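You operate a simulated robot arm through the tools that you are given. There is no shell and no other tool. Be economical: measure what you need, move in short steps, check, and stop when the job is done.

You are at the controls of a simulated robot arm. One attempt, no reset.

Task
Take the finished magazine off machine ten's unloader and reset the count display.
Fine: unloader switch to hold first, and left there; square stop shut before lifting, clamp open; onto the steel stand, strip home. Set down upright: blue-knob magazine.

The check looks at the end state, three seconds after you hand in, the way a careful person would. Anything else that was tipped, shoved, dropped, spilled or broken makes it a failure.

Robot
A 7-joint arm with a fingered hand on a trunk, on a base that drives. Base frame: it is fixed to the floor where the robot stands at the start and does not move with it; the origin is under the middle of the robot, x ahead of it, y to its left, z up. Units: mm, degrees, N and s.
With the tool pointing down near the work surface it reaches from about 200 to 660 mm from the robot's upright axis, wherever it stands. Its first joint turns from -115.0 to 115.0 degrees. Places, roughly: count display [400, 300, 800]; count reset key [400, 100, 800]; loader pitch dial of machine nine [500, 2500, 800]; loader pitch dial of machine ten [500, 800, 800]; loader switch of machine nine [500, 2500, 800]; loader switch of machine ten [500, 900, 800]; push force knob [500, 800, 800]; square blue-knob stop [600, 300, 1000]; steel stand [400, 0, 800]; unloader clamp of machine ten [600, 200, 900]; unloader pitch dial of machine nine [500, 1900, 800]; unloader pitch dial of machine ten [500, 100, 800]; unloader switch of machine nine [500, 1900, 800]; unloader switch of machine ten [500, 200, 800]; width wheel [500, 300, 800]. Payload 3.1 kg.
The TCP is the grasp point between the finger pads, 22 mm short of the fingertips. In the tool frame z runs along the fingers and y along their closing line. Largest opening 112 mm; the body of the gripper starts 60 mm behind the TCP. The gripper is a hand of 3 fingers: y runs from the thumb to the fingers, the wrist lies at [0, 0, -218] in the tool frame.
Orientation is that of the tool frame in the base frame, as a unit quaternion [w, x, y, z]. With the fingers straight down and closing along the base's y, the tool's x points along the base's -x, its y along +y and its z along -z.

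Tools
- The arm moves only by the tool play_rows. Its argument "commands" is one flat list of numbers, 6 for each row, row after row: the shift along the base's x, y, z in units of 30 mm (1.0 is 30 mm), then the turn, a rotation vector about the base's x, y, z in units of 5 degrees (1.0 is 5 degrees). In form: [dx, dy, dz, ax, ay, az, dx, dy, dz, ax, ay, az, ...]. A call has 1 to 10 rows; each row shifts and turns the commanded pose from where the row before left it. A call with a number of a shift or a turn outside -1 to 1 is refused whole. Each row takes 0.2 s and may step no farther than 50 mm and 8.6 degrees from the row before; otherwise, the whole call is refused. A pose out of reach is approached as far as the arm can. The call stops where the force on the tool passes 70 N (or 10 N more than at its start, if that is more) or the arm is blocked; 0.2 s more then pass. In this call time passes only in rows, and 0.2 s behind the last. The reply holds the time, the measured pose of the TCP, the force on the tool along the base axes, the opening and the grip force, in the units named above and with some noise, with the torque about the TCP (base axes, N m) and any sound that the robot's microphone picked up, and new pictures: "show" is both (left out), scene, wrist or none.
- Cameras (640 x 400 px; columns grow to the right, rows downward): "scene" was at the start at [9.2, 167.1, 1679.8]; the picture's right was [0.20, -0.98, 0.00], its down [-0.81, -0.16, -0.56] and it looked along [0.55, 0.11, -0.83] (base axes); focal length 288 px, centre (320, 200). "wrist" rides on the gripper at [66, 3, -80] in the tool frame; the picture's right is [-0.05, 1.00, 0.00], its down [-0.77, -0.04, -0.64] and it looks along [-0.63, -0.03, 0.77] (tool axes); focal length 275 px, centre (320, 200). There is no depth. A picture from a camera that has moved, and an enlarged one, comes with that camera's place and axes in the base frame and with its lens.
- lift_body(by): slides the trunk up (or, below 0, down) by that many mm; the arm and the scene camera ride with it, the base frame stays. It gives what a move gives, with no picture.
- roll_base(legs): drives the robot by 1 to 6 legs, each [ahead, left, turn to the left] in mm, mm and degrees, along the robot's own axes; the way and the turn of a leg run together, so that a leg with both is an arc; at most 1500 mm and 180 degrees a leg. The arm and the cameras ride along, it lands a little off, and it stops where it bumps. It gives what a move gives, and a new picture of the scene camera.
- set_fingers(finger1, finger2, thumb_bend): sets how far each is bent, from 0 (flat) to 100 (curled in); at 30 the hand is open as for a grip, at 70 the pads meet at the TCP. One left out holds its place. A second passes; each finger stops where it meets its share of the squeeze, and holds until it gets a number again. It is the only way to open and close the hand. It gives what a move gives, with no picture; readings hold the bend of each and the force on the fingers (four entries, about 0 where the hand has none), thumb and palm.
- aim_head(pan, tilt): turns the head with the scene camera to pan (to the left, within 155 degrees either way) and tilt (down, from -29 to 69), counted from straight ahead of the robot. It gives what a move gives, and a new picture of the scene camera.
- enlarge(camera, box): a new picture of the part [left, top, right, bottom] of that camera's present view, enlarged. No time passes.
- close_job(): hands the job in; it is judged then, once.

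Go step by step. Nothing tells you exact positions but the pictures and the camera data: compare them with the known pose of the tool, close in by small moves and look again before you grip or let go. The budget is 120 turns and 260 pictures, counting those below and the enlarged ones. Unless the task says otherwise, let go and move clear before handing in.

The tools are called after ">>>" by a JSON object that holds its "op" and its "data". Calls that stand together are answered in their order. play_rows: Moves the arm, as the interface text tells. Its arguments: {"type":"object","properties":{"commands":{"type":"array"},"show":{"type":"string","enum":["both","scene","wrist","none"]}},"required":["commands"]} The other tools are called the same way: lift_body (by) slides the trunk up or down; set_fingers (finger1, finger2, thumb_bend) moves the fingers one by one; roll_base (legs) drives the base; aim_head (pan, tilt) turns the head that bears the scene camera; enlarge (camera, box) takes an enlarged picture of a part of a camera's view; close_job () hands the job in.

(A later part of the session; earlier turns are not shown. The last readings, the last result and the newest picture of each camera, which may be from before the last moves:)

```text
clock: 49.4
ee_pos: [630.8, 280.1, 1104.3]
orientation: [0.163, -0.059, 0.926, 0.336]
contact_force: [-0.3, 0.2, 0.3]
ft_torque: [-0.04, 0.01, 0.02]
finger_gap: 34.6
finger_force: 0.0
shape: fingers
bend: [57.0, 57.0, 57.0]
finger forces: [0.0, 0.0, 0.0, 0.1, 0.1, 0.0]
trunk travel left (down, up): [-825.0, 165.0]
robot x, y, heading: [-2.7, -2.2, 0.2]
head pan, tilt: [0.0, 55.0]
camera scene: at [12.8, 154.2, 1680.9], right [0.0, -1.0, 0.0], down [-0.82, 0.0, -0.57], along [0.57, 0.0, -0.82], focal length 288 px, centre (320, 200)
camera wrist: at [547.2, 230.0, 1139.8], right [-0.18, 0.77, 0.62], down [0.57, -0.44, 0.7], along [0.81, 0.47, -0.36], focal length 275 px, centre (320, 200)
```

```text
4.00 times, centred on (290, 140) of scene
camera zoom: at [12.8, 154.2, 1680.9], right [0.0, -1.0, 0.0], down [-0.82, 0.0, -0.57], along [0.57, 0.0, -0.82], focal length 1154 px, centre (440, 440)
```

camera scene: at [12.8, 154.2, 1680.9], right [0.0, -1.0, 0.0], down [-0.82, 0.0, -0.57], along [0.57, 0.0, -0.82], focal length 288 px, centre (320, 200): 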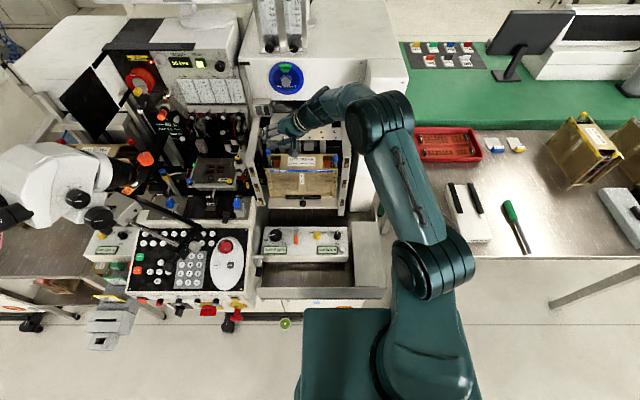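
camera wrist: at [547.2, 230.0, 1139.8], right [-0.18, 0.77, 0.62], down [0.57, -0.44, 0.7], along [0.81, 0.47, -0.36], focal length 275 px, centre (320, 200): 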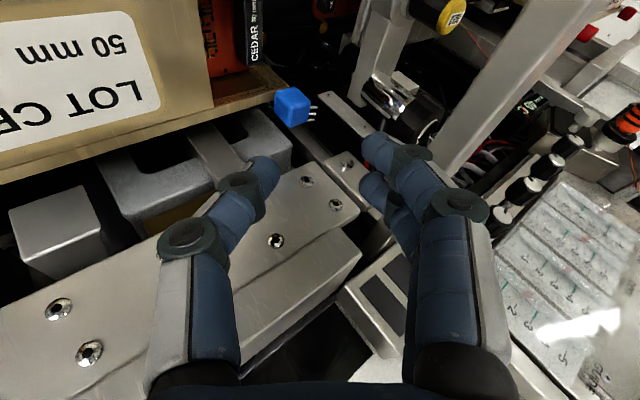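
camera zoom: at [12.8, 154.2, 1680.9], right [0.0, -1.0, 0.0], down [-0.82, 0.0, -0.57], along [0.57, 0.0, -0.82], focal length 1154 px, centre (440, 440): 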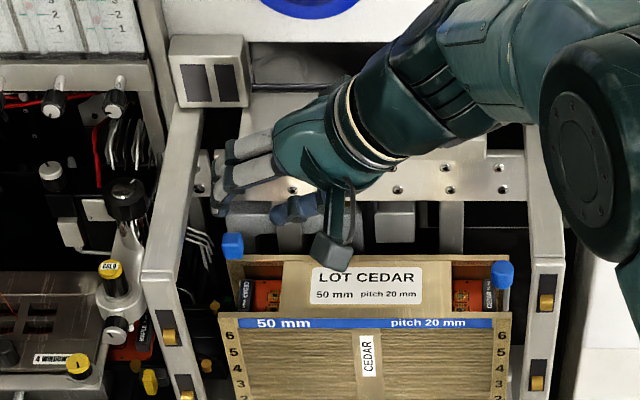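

The knob is confirmed at (645, 314, 1038) with clear space around it above the box. I'll move in closer and look.

>>> {"op": "play_rows", "data": {"commands": [0.1, 0.2, -0.6, 0, 0, 0, 0.15, 0.25, -0.6, 0, 0, 0, 0, 0.1, -0.3, 0, 0, 0], "show": "wrist"}}

>>> {"op": "enlarge", "data": {"camera": "wrist", "box": [200, 90, 440, 240]}}

>>> {"op": "enlarge", "data": {"camera": "scene", "box": [250, 120, 310, 170]}}

```text
clock: 50.2
ee_pos: [638.5, 293.4, 1062.9]
orientation: [0.166, -0.06, 0.925, 0.337]
contact_force: [2.9, -2.4, 7.1]
ft_torque: [-0.09, -0.13, 0.0]
finger_gap: 31.9
finger_force: 3.9
shape: fingers
bend: [57.0, 57.0, 59.0]
finger forces: [0.0, 0.1, 0.1, 0.0, 7.7, 0.0]
trunk travel left (down, up): [-825.0, 165.0]
robot x, y, heading: [2.6, 1.4, -0.1]
head pan, tilt: [0.0, 55.0]
camera wrist: at [554.3, 244.1, 1097.9], right [-0.18, 0.76, 0.62], down [0.56, -0.44, 0.7], along [0.81, 0.47, -0.35], focal length 275 px, centre (320, 200)
```

wrist: 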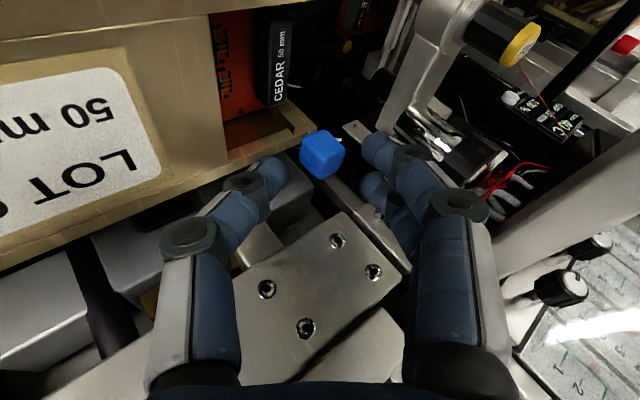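

```text
2.67 times, centred on (320, 165) of wrist
camera zoom: at [554.3, 244.1, 1097.9], right [-0.18, 0.76, 0.62], down [0.56, -0.44, 0.7], along [0.81, 0.47, -0.35], focal length 734 px, centre (320, 293)
```

zoom: 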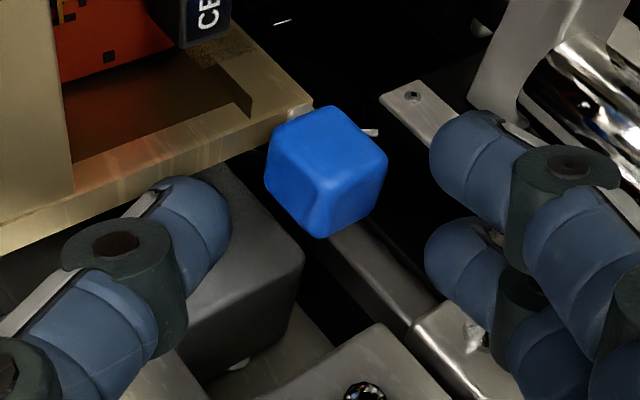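

```text
8.00 times, centred on (280, 145) of scene
camera zoom: at [11.3, 151.6, 1681.3], right [0.0, -1.0, 0.0], down [-0.82, 0.0, -0.57], along [0.57, 0.0, -0.82], focal length 2308 px, centre (640, 640)
```

zoom: 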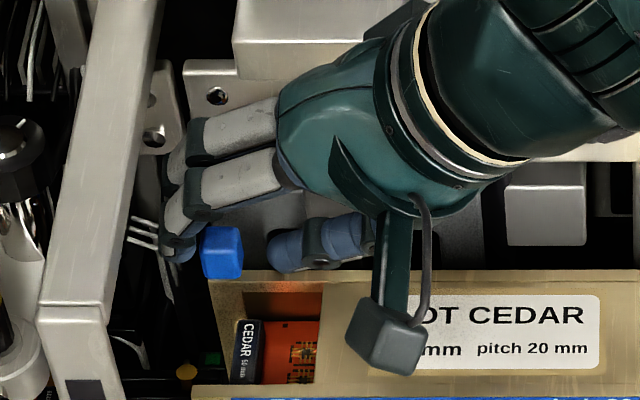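

The knob sits between thumb and the front finger, though the thumb lightly touches the rear wall. I'll lift slightly, then close on the knob.

>>> {"op": "play_rows", "data": {"commands": [0.1, 0, 0.1, 0, 0, 0], "show": "none"}}

>>> {"op": "set_fingers", "data": {"finger1": 66, "finger2": 66, "thumb_bend": 64}}

>>> {"op": "enlarge", "data": {"camera": "wrist", "box": [200, 90, 440, 240]}}

>>> {"op": "enlarge", "data": {"camera": "scene", "box": [250, 120, 310, 170]}}

```text
clock: 50.6
ee_pos: [640.5, 295.6, 1062.5]
orientation: [0.164, -0.059, 0.926, 0.336]
contact_force: [0.4, -0.2, 0.5]
ft_torque: [0.0, -0.02, -0.01]
finger_gap: 33.6
finger_force: 0.5
shape: fingers
bend: [57.0, 57.0, 58.0]
finger forces: [0.0, 0.1, 0.0, 0.0, 0.6, 0.0]
trunk travel left (down, up): [-825.0, 165.0]
robot x, y, heading: [-2.5, 3.4, 0.1]
head pan, tilt: [0.0, 55.0]
```

```text
clock: 51.6
ee_pos: [641.5, 295.7, 1063.3]
orientation: [0.164, -0.06, 0.925, 0.336]
contact_force: [-0.5, -0.3, 1.3]
ft_torque: [-0.02, 0.01, 0.0]
finger_gap: 15.6
finger_force: 0.2
shape: fingers
bend: [65.0, 66.0, 64.0]
finger forces: [0.5, 0.0, 0.0, 0.0, 0.0, 0.0]
trunk travel left (down, up): [-825.0, 165.0]
robot x, y, heading: [2.3, -1.7, 0.1]
head pan, tilt: [0.0, 55.0]
```

```text
2.67 times, centred on (320, 165) of wrist
camera zoom: at [557.0, 245.5, 1099.3], right [-0.18, 0.77, 0.62], down [0.56, -0.44, 0.7], along [0.81, 0.47, -0.36], focal length 734 px, centre (320, 293)
```

zoom: 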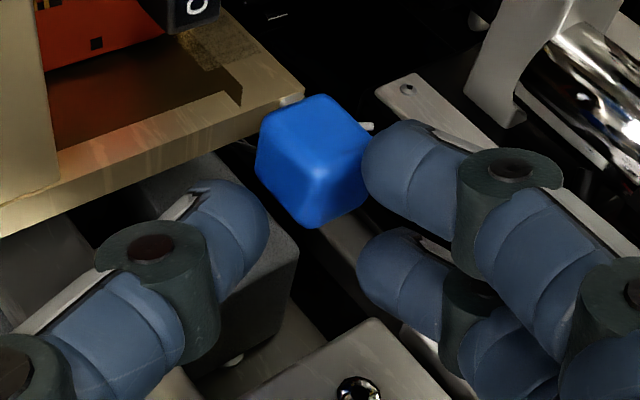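

```text
8.00 times, centred on (280, 145) of scene
camera zoom: at [11.7, 153.4, 1681.0], right [0.0, -1.0, 0.0], down [-0.82, 0.0, -0.57], along [0.57, 0.0, -0.82], focal length 2308 px, centre (640, 640)
```

zoom: 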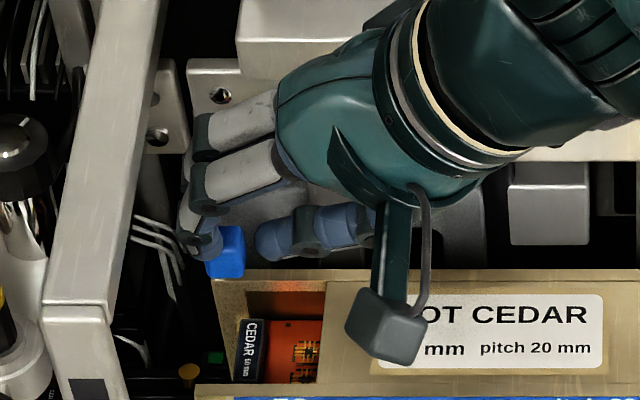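

The front finger touches the knob and the thumb is close behind its other side. I'll close further to pinch.

>>> {"op": "set_fingers", "data": {"finger1": 70, "finger2": 72, "thumb_bend": 72}}

>>> {"op": "enlarge", "data": {"camera": "wrist", "box": [200, 90, 440, 240]}}

>>> {"op": "enlarge", "data": {"camera": "scene", "box": [250, 120, 310, 170]}}

```text
clock: 52.6
ee_pos: [641.5, 295.0, 1064.5]
orientation: [0.164, -0.061, 0.926, 0.336]
contact_force: [-0.7, 0.8, 0.6]
ft_torque: [0.03, 0.05, 0.02]
finger_gap: 6.8
finger_force: 1.8
shape: fingers
bend: [66.0, 72.0, 71.0]
finger forces: [2.6, 0.1, 0.0, 0.0, 1.2, 0.0]
trunk travel left (down, up): [-825.0, 165.0]
robot x, y, heading: [-0.3, -2.5, 0.1]
head pan, tilt: [0.0, 55.0]
```

```text
2.67 times, centred on (320, 165) of wrist
camera zoom: at [557.0, 245.7, 1099.3], right [-0.18, 0.77, 0.62], down [0.56, -0.44, 0.7], along [0.81, 0.47, -0.36], focal length 734 px, centre (320, 293)
```

zoom: 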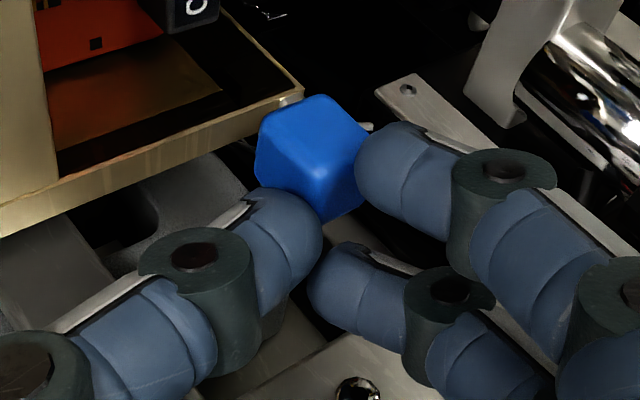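

```text
8.00 times, centred on (280, 145) of scene
camera zoom: at [11.7, 153.5, 1680.9], right [0.0, -1.0, 0.0], down [-0.82, 0.0, -0.57], along [0.57, 0.0, -0.82], focal length 2308 px, centre (640, 640)
```

zoom: 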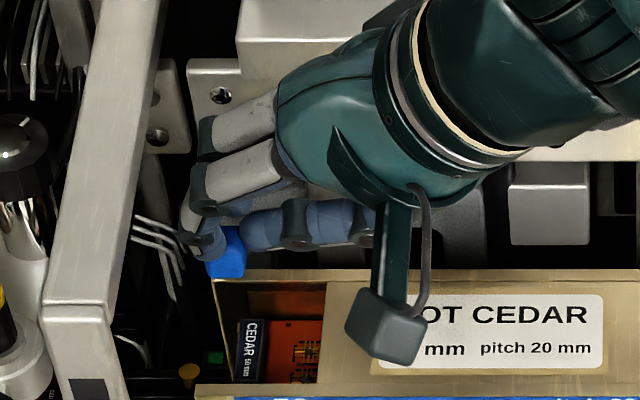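

Thumb and finger now hold the knob with the thumb behind it. I'll pull toward the robot in small steps.

>>> {"op": "play_rows", "data": {"commands": [-0.15, 0, 0.02, 0, 0, 0, -0.15, 0, 0.02, 0, 0, 0, -0.15, 0, 0, 0, 0, 0], "show": "none"}}

>>> {"op": "enlarge", "data": {"camera": "wrist", "box": [200, 90, 440, 240]}}

>>> {"op": "enlarge", "data": {"camera": "scene", "box": [250, 120, 310, 170]}}

```text
clock: 53.4
ee_pos: [627.8, 293.7, 1065.1]
orientation: [0.164, -0.059, 0.925, 0.337]
contact_force: [-0.1, 0.0, -0.6]
ft_torque: [0.0, 0.01, 0.02]
finger_gap: 0.9
finger_force: 0.1
shape: fingers
bend: [70.0, 72.0, 72.0]
finger forces: [0.0, 0.1, 0.1, 0.0, 0.4, 0.0]
trunk travel left (down, up): [-825.0, 165.0]
robot x, y, heading: [6.4, 1.0, -0.1]
head pan, tilt: [0.0, 55.0]
```

```text
2.67 times, centred on (320, 165) of wrist
camera zoom: at [544.2, 244.6, 1101.1], right [-0.18, 0.77, 0.62], down [0.57, -0.44, 0.7], along [0.81, 0.47, -0.36], focal length 734 px, centre (320, 293)
```

zoom: 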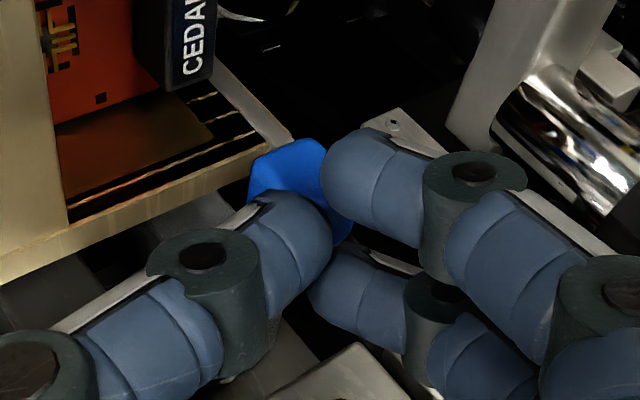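

```text
8.00 times, centred on (280, 145) of scene
camera zoom: at [11.8, 152.7, 1681.0], right [0.0, -1.0, 0.0], down [-0.82, 0.0, -0.57], along [0.57, 0.0, -0.82], focal length 2308 px, centre (640, 640)
```

zoom: 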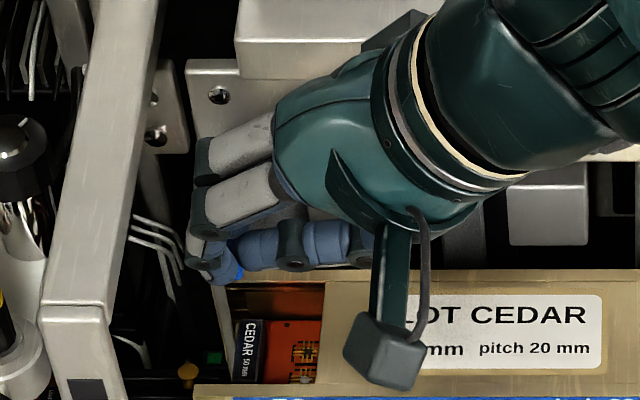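

The fingertips slid over the knob's top. I'll go back, press down on the knob and drag it by friction.

>>> {"op": "play_rows", "data": {"commands": [0.3, 0.1, 0.2, 0, 0, 0, 0.1, 0, 0, 0, 0, 0, 0, 0, -0.15, 0, 0, 0, 0, 0, -0.1, 0, 0, 0, 0, 0, -0.1, 0, 0, 0], "show": "none"}}

>>> {"op": "enlarge", "data": {"camera": "wrist", "box": [200, 90, 440, 240]}}

```text
clock: 54.6
ee_pos: [639.6, 296.2, 1063.7]
orientation: [0.166, -0.06, 0.924, 0.339]
contact_force: [0.3, -4.5, 13.8]
ft_torque: [0.23, 0.02, 0.01]
finger_gap: 3.3
finger_force: 7.1
shape: fingers
bend: [70.0, 72.0, 72.0]
finger forces: [10.9, 0.0, 0.0, 0.1, 3.1, 0.0]
trunk travel left (down, up): [-825.0, 165.0]
robot x, y, heading: [0.0, 0.3, 0.1]
head pan, tilt: [0.0, 55.0]
```

```text
2.67 times, centred on (320, 165) of wrist
camera zoom: at [554.6, 246.0, 1098.6], right [-0.18, 0.76, 0.62], down [0.56, -0.44, 0.7], along [0.81, 0.47, -0.35], focal length 734 px, centre (320, 293)
```

zoom: 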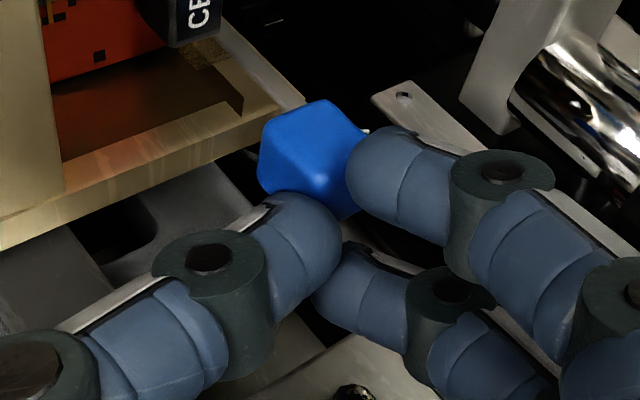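

14 N on the knob now. I'll drag toward the robot while holding the pressure.

>>> {"op": "play_rows", "data": {"commands": [-0.1, 0, -0.03, 0, 0, 0, -0.15, 0, -0.02, 0, 0, 0, -0.2, 0, 0, 0, 0, 0, -0.2, 0, 0, 0, 0, 0], "show": "none"}}

>>> {"op": "enlarge", "data": {"camera": "wrist", "box": [200, 90, 440, 240]}}

>>> {"op": "enlarge", "data": {"camera": "scene", "box": [250, 120, 310, 170]}}

```text
clock: 55.6
ee_pos: [619.2, 295.5, 1060.5]
orientation: [0.165, -0.06, 0.925, 0.337]
contact_force: [1.4, -5.1, 10.7]
ft_torque: [0.15, -0.11, -0.03]
finger_gap: 1.6
finger_force: 7.0
shape: fingers
bend: [69.0, 73.0, 72.0]
finger forces: [1.4, 9.6, 0.0, 0.0, 3.2, 0.0]
trunk travel left (down, up): [-825.0, 165.0]
robot x, y, heading: [-1.4, -0.9, -0.3]
head pan, tilt: [0.0, 55.0]
```

```text
2.67 times, centred on (320, 165) of wrist
camera zoom: at [534.7, 246.2, 1095.8], right [-0.18, 0.76, 0.62], down [0.56, -0.44, 0.7], along [0.81, 0.47, -0.35], focal length 734 px, centre (320, 293)
```

zoom: 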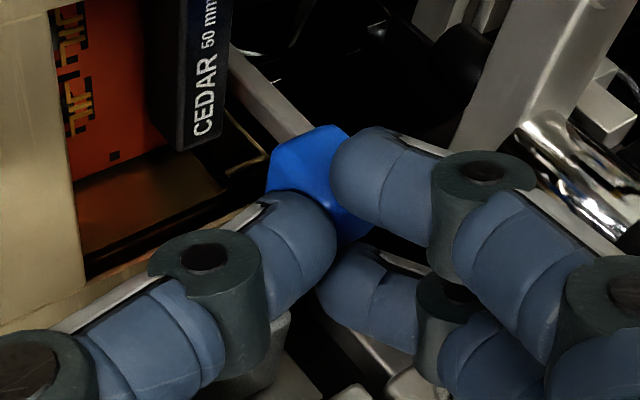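

```text
8.00 times, centred on (280, 145) of scene
camera zoom: at [9.5, 150.2, 1681.3], right [0.0, -1.0, 0.0], down [-0.82, 0.0, -0.57], along [0.57, 0.0, -0.82], focal length 2308 px, centre (640, 640)
```

zoom: 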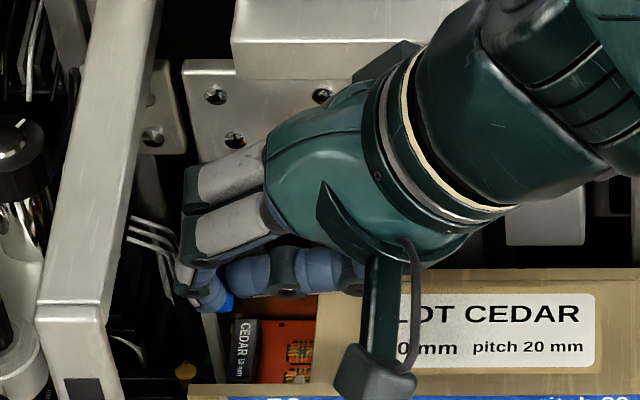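

The stop is sliding with the hand. I'll continue to its end.

>>> {"op": "play_rows", "data": {"commands": [-0.15, 0, 0, 0, 0, 0, -0.15, 0, 0, 0, 0, 0, -0.15, 0, 0, 0, 0, 0], "show": "none"}}

>>> {"op": "enlarge", "data": {"camera": "wrist", "box": [200, 90, 440, 240]}}

>>> {"op": "enlarge", "data": {"camera": "scene", "box": [250, 120, 370, 180]}}

```text
clock: 56.4
ee_pos: [606.5, 295.2, 1060.5]
orientation: [0.165, -0.059, 0.925, 0.338]
contact_force: [2.6, -5.0, 12.4]
ft_torque: [0.13, -0.15, -0.05]
finger_gap: 1.5
finger_force: 7.1
shape: fingers
bend: [69.0, 73.0, 72.0]
finger forces: [0.9, 10.0, 0.0, 0.1, 3.2, 0.0]
trunk travel left (down, up): [-825.0, 165.0]
robot x, y, heading: [3.3, -0.3, -0.1]
head pan, tilt: [0.0, 55.0]
```

```text
2.67 times, centred on (320, 165) of wrist
camera zoom: at [522.6, 246.6, 1095.7], right [-0.18, 0.76, 0.62], down [0.56, -0.44, 0.7], along [0.81, 0.47, -0.35], focal length 734 px, centre (320, 293)
```

zoom: 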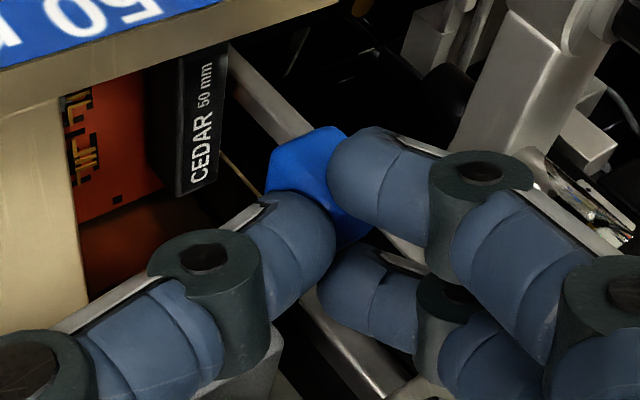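

```text
5.33 times, centred on (310, 150) of scene
camera zoom: at [10.4, 150.4, 1681.3], right [0.0, -1.0, 0.0], down [-0.82, 0.0, -0.57], along [0.57, 0.0, -0.82], focal length 1539 px, centre (373, 467)
```

zoom: 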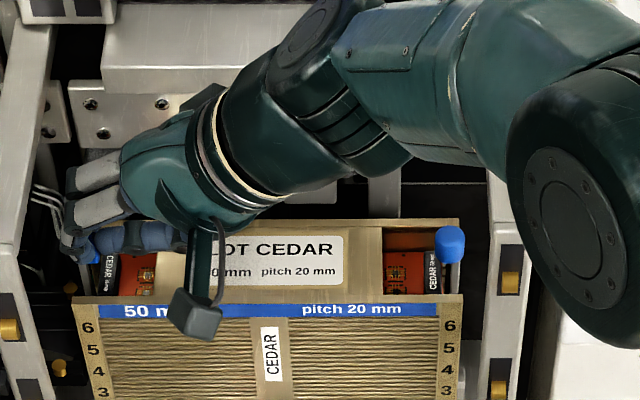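

It may be at the middle now. I'll lift off and compare with the round stop.

>>> {"op": "play_rows", "data": {"commands": [0, -0.2, 0.7, 0, 0, 0, 0, -0.4, 0.8, 0, 0, 0, -0.2, -0.5, 0.8, 0, 0, 0, -0.2, -1, 0.5, 0, 0, 0, -0.2, -1, 0.2, 0, 0, 0], "show": "wrist"}}

>>> {"op": "enlarge", "data": {"camera": "wrist", "box": [220, 20, 400, 140]}}

>>> {"op": "enlarge", "data": {"camera": "scene", "box": [250, 120, 370, 180]}}

```text
clock: 57.6
ee_pos: [587.4, 203.9, 1149.8]
orientation: [0.163, -0.06, 0.925, 0.337]
contact_force: [0.3, -0.5, -1.1]
ft_torque: [0.04, 0.01, -0.03]
finger_gap: 0.7
finger_force: 0.1
shape: fingers
bend: [70.0, 72.0, 72.0]
finger forces: [0.0, 0.0, 0.0, 0.0, 0.0, 0.0]
trunk travel left (down, up): [-825.0, 165.0]
robot x, y, heading: [-1.9, -0.4, -0.0]
head pan, tilt: [0.0, 55.0]
camera wrist: at [502.6, 154.5, 1185.3], right [-0.18, 0.77, 0.62], down [0.57, -0.44, 0.7], along [0.81, 0.47, -0.36], focal length 275 px, centre (320, 200)
```

wrist: 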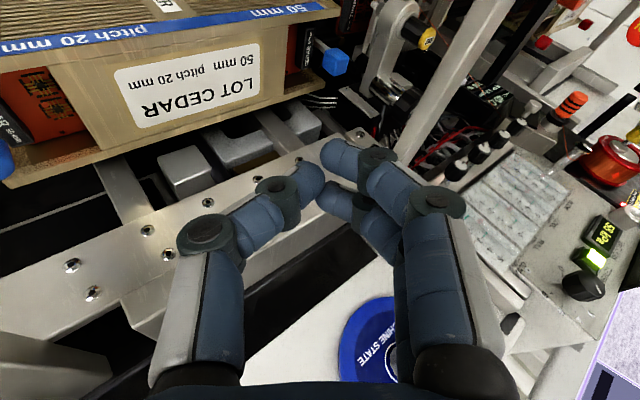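

```text
3.33 times, centred on (310, 80) of wrist
camera zoom: at [502.6, 154.5, 1185.3], right [-0.18, 0.77, 0.62], down [0.57, -0.44, 0.7], along [0.81, 0.47, -0.36], focal length 918 px, centre (353, 600)
```

zoom: 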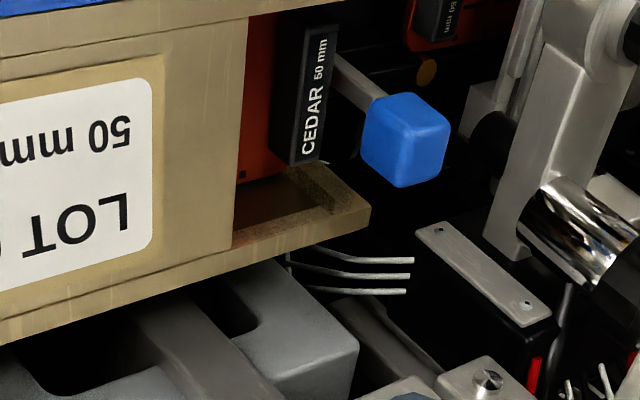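

```text
5.33 times, centred on (310, 150) of scene
camera zoom: at [11.2, 151.9, 1681.1], right [0.0, -1.0, 0.0], down [-0.82, 0.0, -0.57], along [0.57, 0.0, -0.82], focal length 1539 px, centre (373, 467)
```

zoom: 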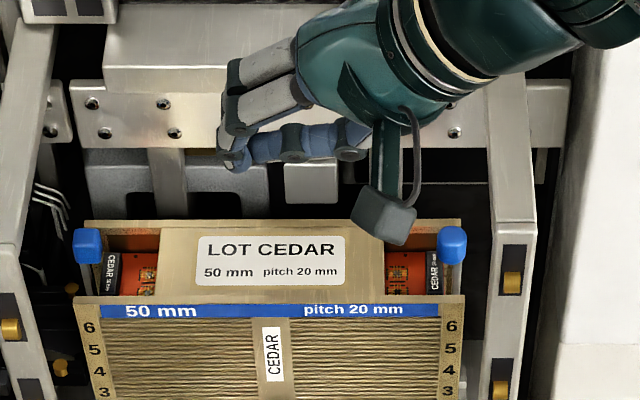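

The square stop is now shut, mirroring the round one. Next is the clamp: I'll bring the hand back in front and look at it with the camera nearly level.

>>> {"op": "play_rows", "data": {"commands": [-0.5, 0, 0, 0, 1, 0, -0.5, 0, 0, 0, 1, 0, -0.5, 0, 0, 0, 1, 0, -0.5, 0, 0, 0, 1, 0, -0.6, 0, 0, -1, 0, 0, -0.6, 0, 0, -1, 0, 0, -0.6, 0, 0, -1, 0, 0, -0.6, 0, 0, -1, 0, 0, -0.3, 0, 0, -1, 0, 0, 0, 0, 0, -1, 0, 0], "show": "none"}}

>>> {"op": "set_fingers", "data": {"finger1": 25, "finger2": 25, "thumb_bend": 25}}

>>> {"op": "play_rows", "data": {"commands": [0, 0, -0.5, -1, 0, 0, 0, 0, -0.5, -1, 0, 0, 0, 0, -0.9, 0, -1, 0, 0, 0, -0.9, 0, -1, 0, 0, 0, -0.9, 0, -1, 0, 0, 0, -0.9, 0, -1, 0, 0, 0, -0.9, 0, -1, 0, 0, 0, -0.9, 0, -1, 0, 0, 0, -0.5, 0, -1, 0]}}

>>> {"op": "enlarge", "data": {"camera": "wrist", "box": [220, 180, 420, 320]}}

```text
clock: 59.8
ee_pos: [448.5, 205.8, 1148.0]
orientation: [0.001, 0.0, 0.996, 0.086]
contact_force: [0.8, 0.2, -0.3]
ft_torque: [0.0, 0.01, -0.02]
finger_gap: 0.9
finger_force: 0.0
shape: fingers
bend: [70.0, 72.0, 72.0]
finger forces: [0.0, 0.0, 0.0, 0.0, 0.0, 0.0]
trunk travel left (down, up): [-825.0, 165.0]
robot x, y, heading: [0.3, -1.6, -0.1]
head pan, tilt: [0.0, 55.0]
```

```text
clock: 60.8
ee_pos: [448.7, 204.5, 1149.5]
orientation: [0.0, 0.0, 0.996, 0.086]
contact_force: [-1.2, 0.1, 0.1]
ft_torque: [0.02, 0.01, -0.01]
finger_gap: 120.1
finger_force: 0.0
shape: fingers
bend: [25.0, 25.0, 25.0]
finger forces: [0.0, 0.0, 0.0, 0.0, 0.0, 0.0]
trunk travel left (down, up): [-825.0, 165.0]
robot x, y, heading: [-0.5, 3.0, -0.1]
head pan, tilt: [0.0, 55.0]
```

```text
clock: 62.8
ee_pos: [447.0, 205.1, 940.1]
orientation: [0.302, -0.001, 0.953, 0.0]
contact_force: [-0.3, -0.1, -0.2]
ft_torque: [0.02, -0.01, 0.0]
finger_gap: 120.1
finger_force: 0.1
shape: fingers
bend: [25.0, 25.0, 25.0]
finger forces: [0.1, 0.0, 0.0, 0.0, 0.0, 0.0]
trunk travel left (down, up): [-825.0, 165.0]
robot x, y, heading: [0.4, 0.8, 0.1]
head pan, tilt: [0.0, 55.0]
camera scene: at [11.3, 153.2, 1681.0], right [0.0, -1.0, 0.0], down [-0.82, 0.0, -0.57], along [0.57, 0.0, -0.82], focal length 288 px, centre (320, 200)
camera wrist: at [347.0, 208.1, 967.5], right [0.04, 1.0, 0.03], down [0.26, -0.04, 0.96], along [0.96, -0.03, -0.27], focal length 275 px, centre (320, 200)
```

scene: 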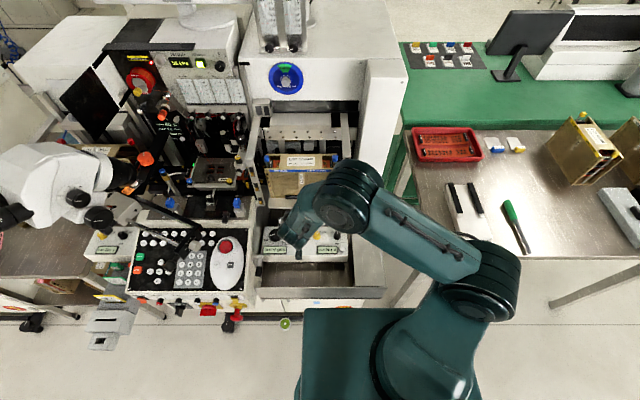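
wrist: 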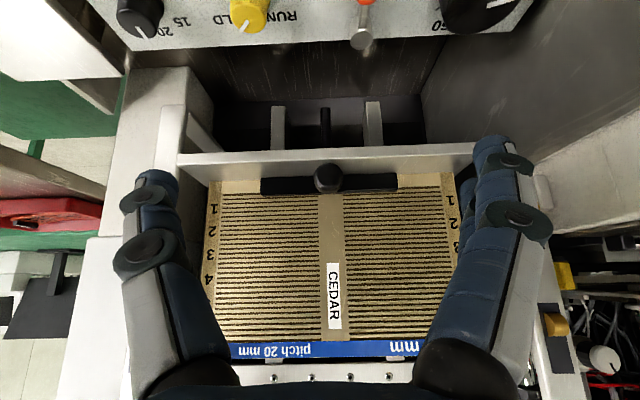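

```text
2.86 times, centred on (320, 250) of wrist
camera zoom: at [347.0, 208.1, 967.5], right [0.04, 1.0, 0.03], down [0.26, -0.04, 0.96], along [0.96, -0.03, -0.27], focal length 786 px, centre (320, 57)
```

zoom: 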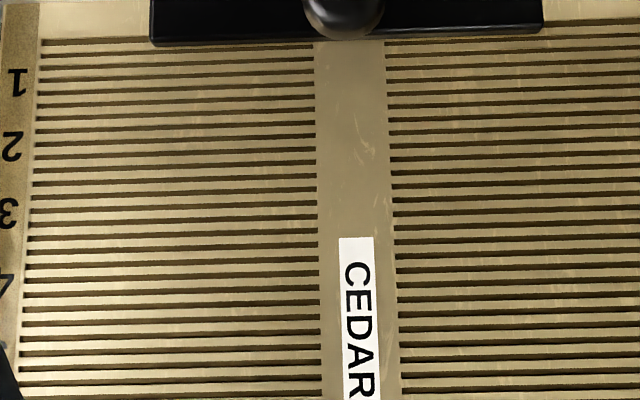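

The clamp bar's knob is at about (558, 209, 889), pointing toward the robot. I'll approach it with a 45° pitched hand and check.

>>> {"op": "set_fingers", "data": {"finger1": 55, "finger2": 55, "thumb_bend": 55}}

>>> {"op": "play_rows", "data": {"commands": [0.6, 0.07, 0, 0, -1, 0, 0.6, 0.07, 0, 0, -1, 0, 0.6, 0, 0, 0, 0, 0, 0.5, 0, 0, 0, 0, 0], "show": "wrist"}}

>>> {"op": "enlarge", "data": {"camera": "wrist", "box": [220, 80, 420, 220]}}

>>> {"op": "enlarge", "data": {"camera": "scene", "box": [260, 160, 360, 230]}}

```text
clock: 63.8
ee_pos: [448.2, 204.8, 940.7]
orientation: [0.3, 0.0, 0.954, 0.0]
contact_force: [0.1, -0.3, 0.2]
ft_torque: [-0.02, 0.0, -0.04]
finger_gap: 41.7
finger_force: 0.0
shape: fingers
bend: [55.0, 55.0, 55.0]
finger forces: [0.0, 0.0, 0.0, 0.0, 0.1, 0.0]
trunk travel left (down, up): [-825.0, 165.0]
robot x, y, heading: [2.1, 2.6, 0.0]
head pan, tilt: [0.0, 55.0]
```

```text
clock: 64.8
ee_pos: [518.8, 209.6, 942.6]
orientation: [0.383, -0.001, 0.924, 0.0]
contact_force: [0.5, 0.6, 0.0]
ft_torque: [0.0, -0.01, 0.01]
finger_gap: 41.7
finger_force: 0.1
shape: fingers
bend: [55.0, 55.0, 55.0]
finger forces: [0.0, 0.0, 0.0, 0.1, 0.1, 0.0]
trunk travel left (down, up): [-825.0, 165.0]
robot x, y, heading: [-4.1, -2.4, -0.0]
head pan, tilt: [0.0, 55.0]
camera wrist: at [414.1, 212.5, 951.0], right [0.03, 1.0, 0.03], down [0.09, -0.03, 0.99], along [0.99, -0.03, -0.1], focal length 275 px, centre (320, 200)
```

wrist: 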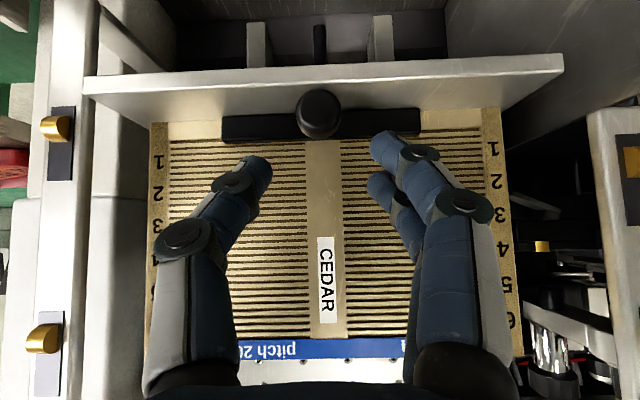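

```text
2.86 times, centred on (320, 150) of wrist
camera zoom: at [414.1, 212.5, 951.0], right [0.03, 1.0, 0.03], down [0.09, -0.03, 0.99], along [0.99, -0.03, -0.1], focal length 786 px, centre (320, 343)
```

zoom: 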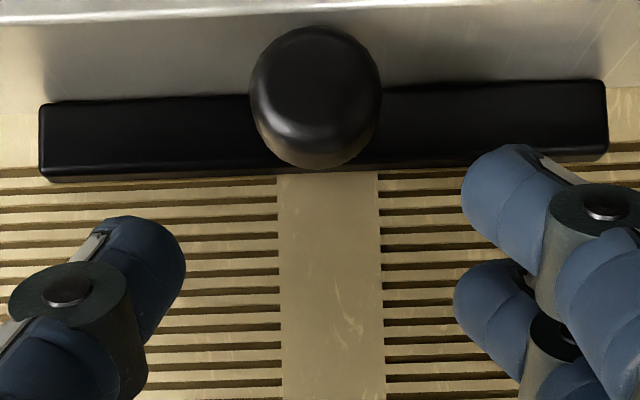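

```text
5.71 times, centred on (310, 195) of scene
camera zoom: at [12.2, 153.4, 1680.9], right [0.0, -1.0, 0.0], down [-0.82, 0.0, -0.57], along [0.57, 0.0, -0.82], focal length 1649 px, centre (377, 229)
```

zoom: 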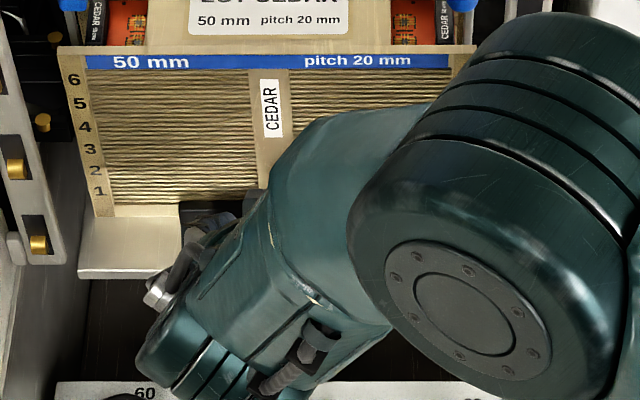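

I'll move in so the fingertips straddle the knob just above the shelf.

>>> {"op": "play_rows", "data": {"commands": [0.3, 0, -0.4, 0, 0, 0, 0.3, 0, -0.4, 0, 0, 0, 0.3, 0, -0.3, 0, 0, 0], "show": "none"}}

>>> {"op": "enlarge", "data": {"camera": "wrist", "box": [200, 100, 440, 250]}}

```text
clock: 65.6
ee_pos: [543.8, 208.9, 911.0]
orientation: [0.384, 0.0, 0.923, 0.0]
contact_force: [1.2, 0.7, 10.5]
ft_torque: [0.31, -0.15, 0.0]
finger_gap: 41.1
finger_force: 3.9
shape: fingers
bend: [56.0, 55.0, 55.0]
finger forces: [9.3, 0.0, 0.0, 0.1, 0.1, 0.0]
trunk travel left (down, up): [-825.0, 165.0]
robot x, y, heading: [-3.1, -1.1, -0.3]
head pan, tilt: [0.0, 55.0]
```

```text
2.67 times, centred on (320, 175) of wrist
camera zoom: at [440.2, 211.6, 919.8], right [0.03, 1.0, 0.03], down [0.09, -0.04, 1.0], along [1.0, -0.03, -0.09], focal length 734 px, centre (320, 267)
```

zoom: 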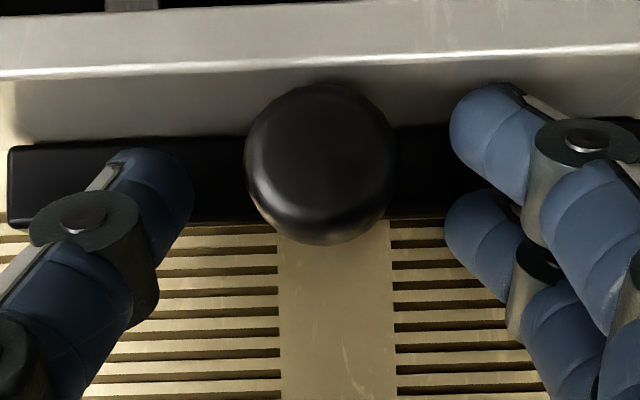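

Lower finger just touches the shelf. I'll ease up 2 mm and close on the knob.

>>> {"op": "play_rows", "data": {"commands": [0.05, 0, 0.08, 0, 0, 0], "show": "none"}}

>>> {"op": "set_fingers", "data": {"finger1": 66, "finger2": 66, "thumb_bend": 66}}

>>> {"op": "play_rows", "data": {"commands": [-0.1, 0, 0, 0, 0, 0, -0.15, 0, 0, 0, 0, 0, -0.15, 0, 0, 0, 0, 0], "show": "none"}}

>>> {"op": "enlarge", "data": {"camera": "wrist", "box": [200, 100, 440, 250]}}

```text
clock: 66.0
ee_pos: [545.5, 209.3, 912.0]
orientation: [0.383, 0.0, 0.924, -0.001]
contact_force: [-1.7, 0.2, 2.8]
ft_torque: [0.11, -0.02, 0.03]
finger_gap: 41.0
finger_force: 1.7
shape: fingers
bend: [56.0, 55.0, 55.0]
finger forces: [2.8, 1.0, 0.1, 0.0, 0.1, 0.0]
trunk travel left (down, up): [-825.0, 165.0]
robot x, y, heading: [-0.9, 3.3, -0.1]
head pan, tilt: [0.0, 55.0]
```

```text
clock: 67.0
ee_pos: [547.2, 208.1, 912.0]
orientation: [0.383, 0.0, 0.924, -0.001]
contact_force: [0.5, 1.2, -1.8]
ft_torque: [0.04, -0.04, -0.01]
finger_gap: 17.1
finger_force: 1.0
shape: fingers
bend: [63.0, 66.0, 65.0]
finger forces: [1.9, 0.1, 0.0, 0.0, 0.6, 0.0]
trunk travel left (down, up): [-825.0, 165.0]
robot x, y, heading: [-0.4, 0.1, -0.0]
head pan, tilt: [0.0, 55.0]
```

```text
clock: 67.8
ee_pos: [534.1, 209.2, 911.6]
orientation: [0.383, 0.001, 0.924, -0.002]
contact_force: [3.0, 0.8, 1.2]
ft_torque: [0.02, -0.04, 0.03]
finger_gap: 17.9
finger_force: 2.5
shape: fingers
bend: [63.0, 66.0, 65.0]
finger forces: [1.8, 0.1, 0.1, 0.1, 2.9, 0.0]
trunk travel left (down, up): [-825.0, 165.0]
robot x, y, heading: [-1.1, -2.0, -0.1]
head pan, tilt: [0.0, 55.0]
```

```text
2.67 times, centred on (320, 175) of wrist
camera zoom: at [430.3, 211.6, 920.1], right [0.03, 1.0, 0.03], down [0.1, -0.04, 0.99], along [0.99, -0.03, -0.1], focal length 734 px, centre (320, 267)
```

zoom: 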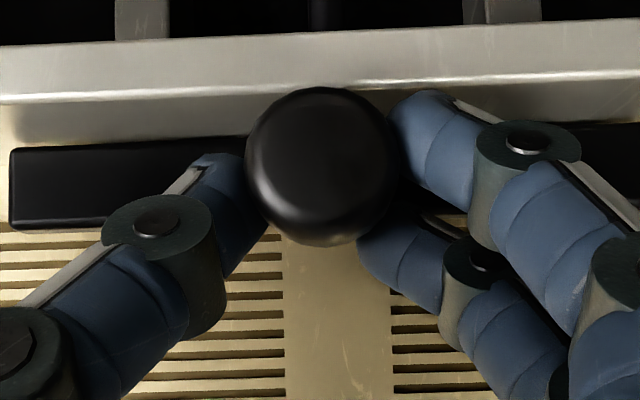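

The knob and bar are moving with the pull. I'll continue until it stops.

>>> {"op": "play_rows", "data": {"commands": [-0.15, 0, 0, 0, 0, 0, -0.15, 0, 0, 0, 0, 0, -0.15, 0, 0, 0, 0, 0], "show": "none"}}

>>> {"op": "enlarge", "data": {"camera": "wrist", "box": [160, 90, 480, 290]}}

>>> {"op": "enlarge", "data": {"camera": "scene", "box": [260, 160, 360, 230]}}

```text
clock: 68.6
ee_pos: [520.7, 208.1, 910.2]
orientation: [0.383, 0.0, 0.924, -0.001]
contact_force: [4.3, 0.5, 2.0]
ft_torque: [0.0, -0.04, 0.01]
finger_gap: 18.4
finger_force: 2.5
shape: fingers
bend: [63.0, 66.0, 65.0]
finger forces: [1.8, 0.0, 0.1, 0.0, 3.1, 0.0]
trunk travel left (down, up): [-825.0, 165.0]
robot x, y, heading: [1.3, -2.0, -0.0]
head pan, tilt: [0.0, 55.0]
```

```text
2.00 times, centred on (320, 190) of wrist
camera zoom: at [416.7, 211.5, 919.8], right [0.03, 1.0, 0.03], down [0.09, -0.04, 0.99], along [0.99, -0.03, -0.1], focal length 551 px, centre (320, 220)
```

zoom: 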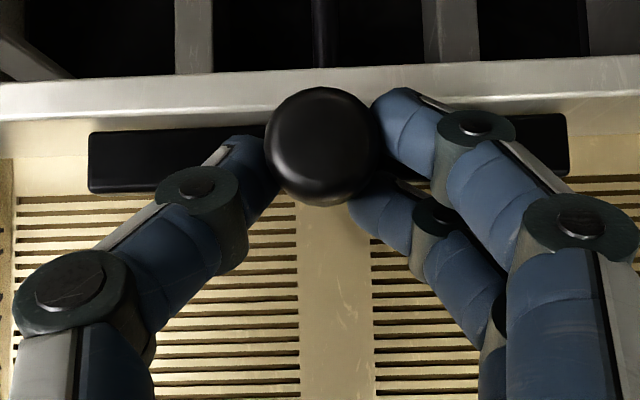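

```text
5.71 times, centred on (310, 195) of scene
camera zoom: at [12.2, 153.3, 1681.0], right [0.0, -1.0, 0.0], down [-0.82, 0.0, -0.57], along [0.57, 0.0, -0.82], focal length 1649 px, centre (377, 229)
```

zoom: 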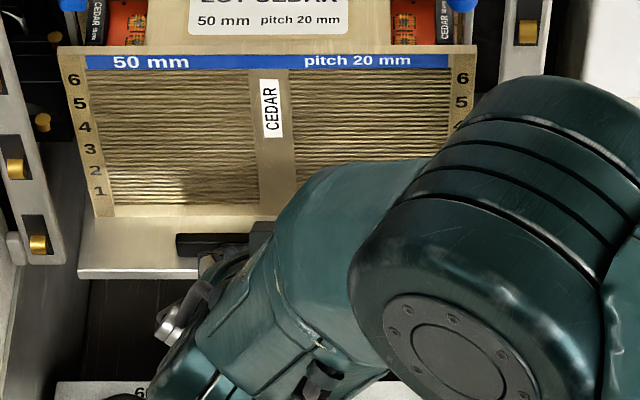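

The bar is about 25 mm clear of the magazine. I'll pull a little more to find the end, then release and see that it stays.

>>> {"op": "play_rows", "data": {"commands": [-0.15, 0, 0, 0, 0, 0, -0.15, 0, 0, 0, 0, 0], "show": "none"}}

>>> {"op": "set_fingers", "data": {"finger1": 52, "finger2": 52, "thumb_bend": 52}}

>>> {"op": "play_rows", "data": {"commands": [-0.5, 0, 0.5, 0, 0, 0, -0.6, 0, 0.9, 0, 0, 0, -0.6, -0.6, 0.9, 0, 1, 0, -0.3, -1, 0.9, 0, 1, 0, 0, -1, 0.5, 0, 1, 0]}}

>>> {"op": "enlarge", "data": {"camera": "scene", "box": [240, 120, 380, 230]}}

```text
clock: 69.2
ee_pos: [510.8, 208.3, 910.7]
orientation: [0.383, -0.001, 0.924, -0.001]
contact_force: [2.2, 0.5, 0.7]
ft_torque: [0.0, -0.06, 0.02]
finger_gap: 18.3
finger_force: 2.1
shape: fingers
bend: [63.0, 66.0, 65.0]
finger forces: [1.9, 0.1, 0.0, 0.0, 2.9, 0.0]
trunk travel left (down, up): [-825.0, 165.0]
robot x, y, heading: [-6.9, -1.2, -0.0]
head pan, tilt: [0.0, 55.0]
```

```text
clock: 70.2
ee_pos: [510.3, 209.0, 910.3]
orientation: [0.383, -0.001, 0.924, 0.0]
contact_force: [0.2, 0.0, 0.1]
ft_torque: [0.01, -0.03, 0.01]
finger_gap: 48.6
finger_force: 0.1
shape: fingers
bend: [52.0, 52.0, 52.0]
finger forces: [0.1, 0.0, 0.0, 0.0, 0.0, 0.0]
trunk travel left (down, up): [-825.0, 165.0]
robot x, y, heading: [3.0, -1.5, 0.3]
head pan, tilt: [0.0, 55.0]
```

```text
clock: 71.4
ee_pos: [452.1, 129.8, 1022.2]
orientation: [0.258, -0.001, 0.966, 0.0]
contact_force: [-0.4, 0.3, -0.1]
ft_torque: [0.01, 0.0, 0.0]
finger_gap: 48.9
finger_force: 0.1
shape: fingers
bend: [52.0, 52.0, 52.0]
finger forces: [0.0, 0.0, 0.0, 0.0, 0.0, 0.1]
trunk travel left (down, up): [-825.0, 165.0]
robot x, y, heading: [1.9, -3.9, 0.2]
head pan, tilt: [0.0, 55.0]
camera scene: at [12.6, 152.3, 1681.0], right [0.0, -1.0, 0.0], down [-0.82, 0.0, -0.57], along [0.57, 0.0, -0.82], focal length 288 px, centre (320, 200)
camera wrist: at [356.1, 131.8, 1057.5], right [0.04, 1.0, 0.02], down [0.35, -0.03, 0.94], along [0.94, -0.03, -0.35], focal length 275 px, centre (320, 200)
```

scene: 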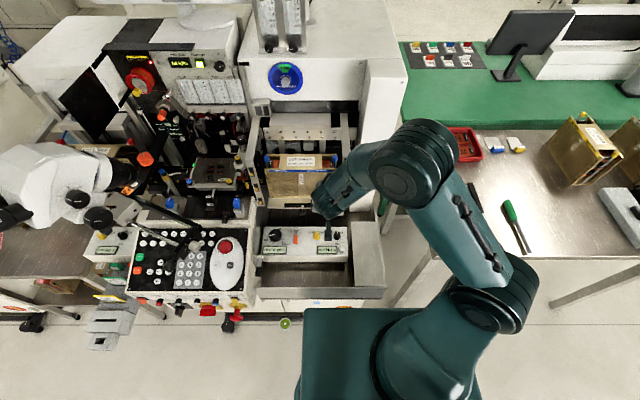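
wrist: 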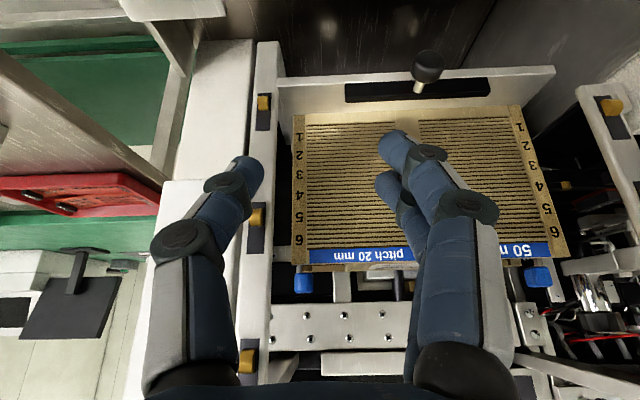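

```text
3.64 times, centred on (310, 175) of scene
camera zoom: at [12.6, 152.3, 1681.0], right [0.0, -1.0, 0.0], down [-0.82, 0.0, -0.57], along [0.57, 0.0, -0.82], focal length 1049 px, centre (356, 291)
```

zoom: 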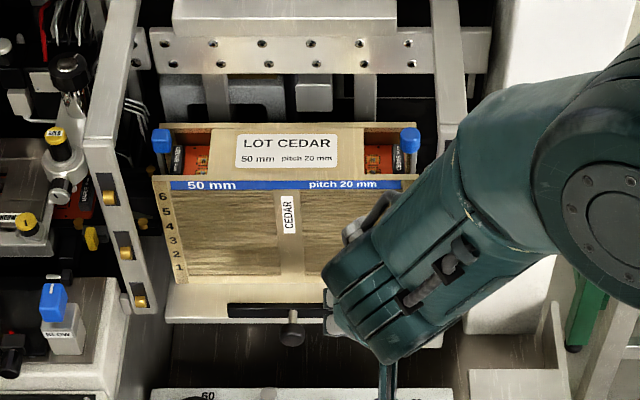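

Clamp is open, both stops are shut. Magazine: x 582–641, y 101–317, z 877–1030, so I grip across its depth (along x) at y 209. Let me check the stand first.

>>> {"op": "enlarge", "data": {"camera": "scene", "box": [300, 200, 420, 310]}}

>>> {"op": "enlarge", "data": {"camera": "scene", "box": [240, 120, 340, 180]}}

```text
3.64 times, centred on (360, 255) of scene
camera zoom: at [12.6, 152.3, 1681.0], right [0.0, -1.0, 0.0], down [-0.82, 0.0, -0.57], along [0.57, 0.0, -0.82], focal length 1049 px, centre (174, 0)
```

zoom: 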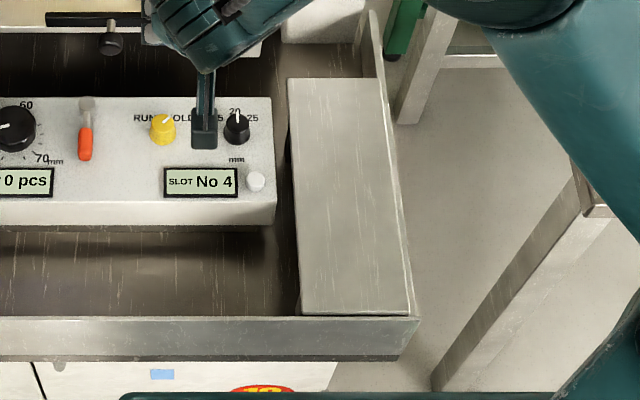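

```text
6.40 times, centred on (290, 150) of scene
camera zoom: at [12.6, 152.3, 1681.0], right [0.0, -1.0, 0.0], down [-0.82, 0.0, -0.57], along [0.57, 0.0, -0.82], focal length 1847 px, centre (512, 520)
```

zoom: 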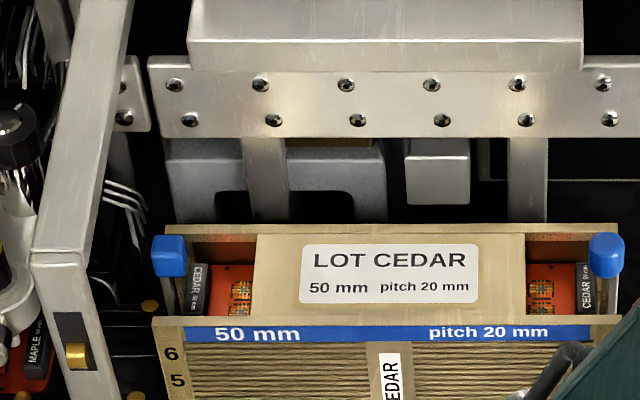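

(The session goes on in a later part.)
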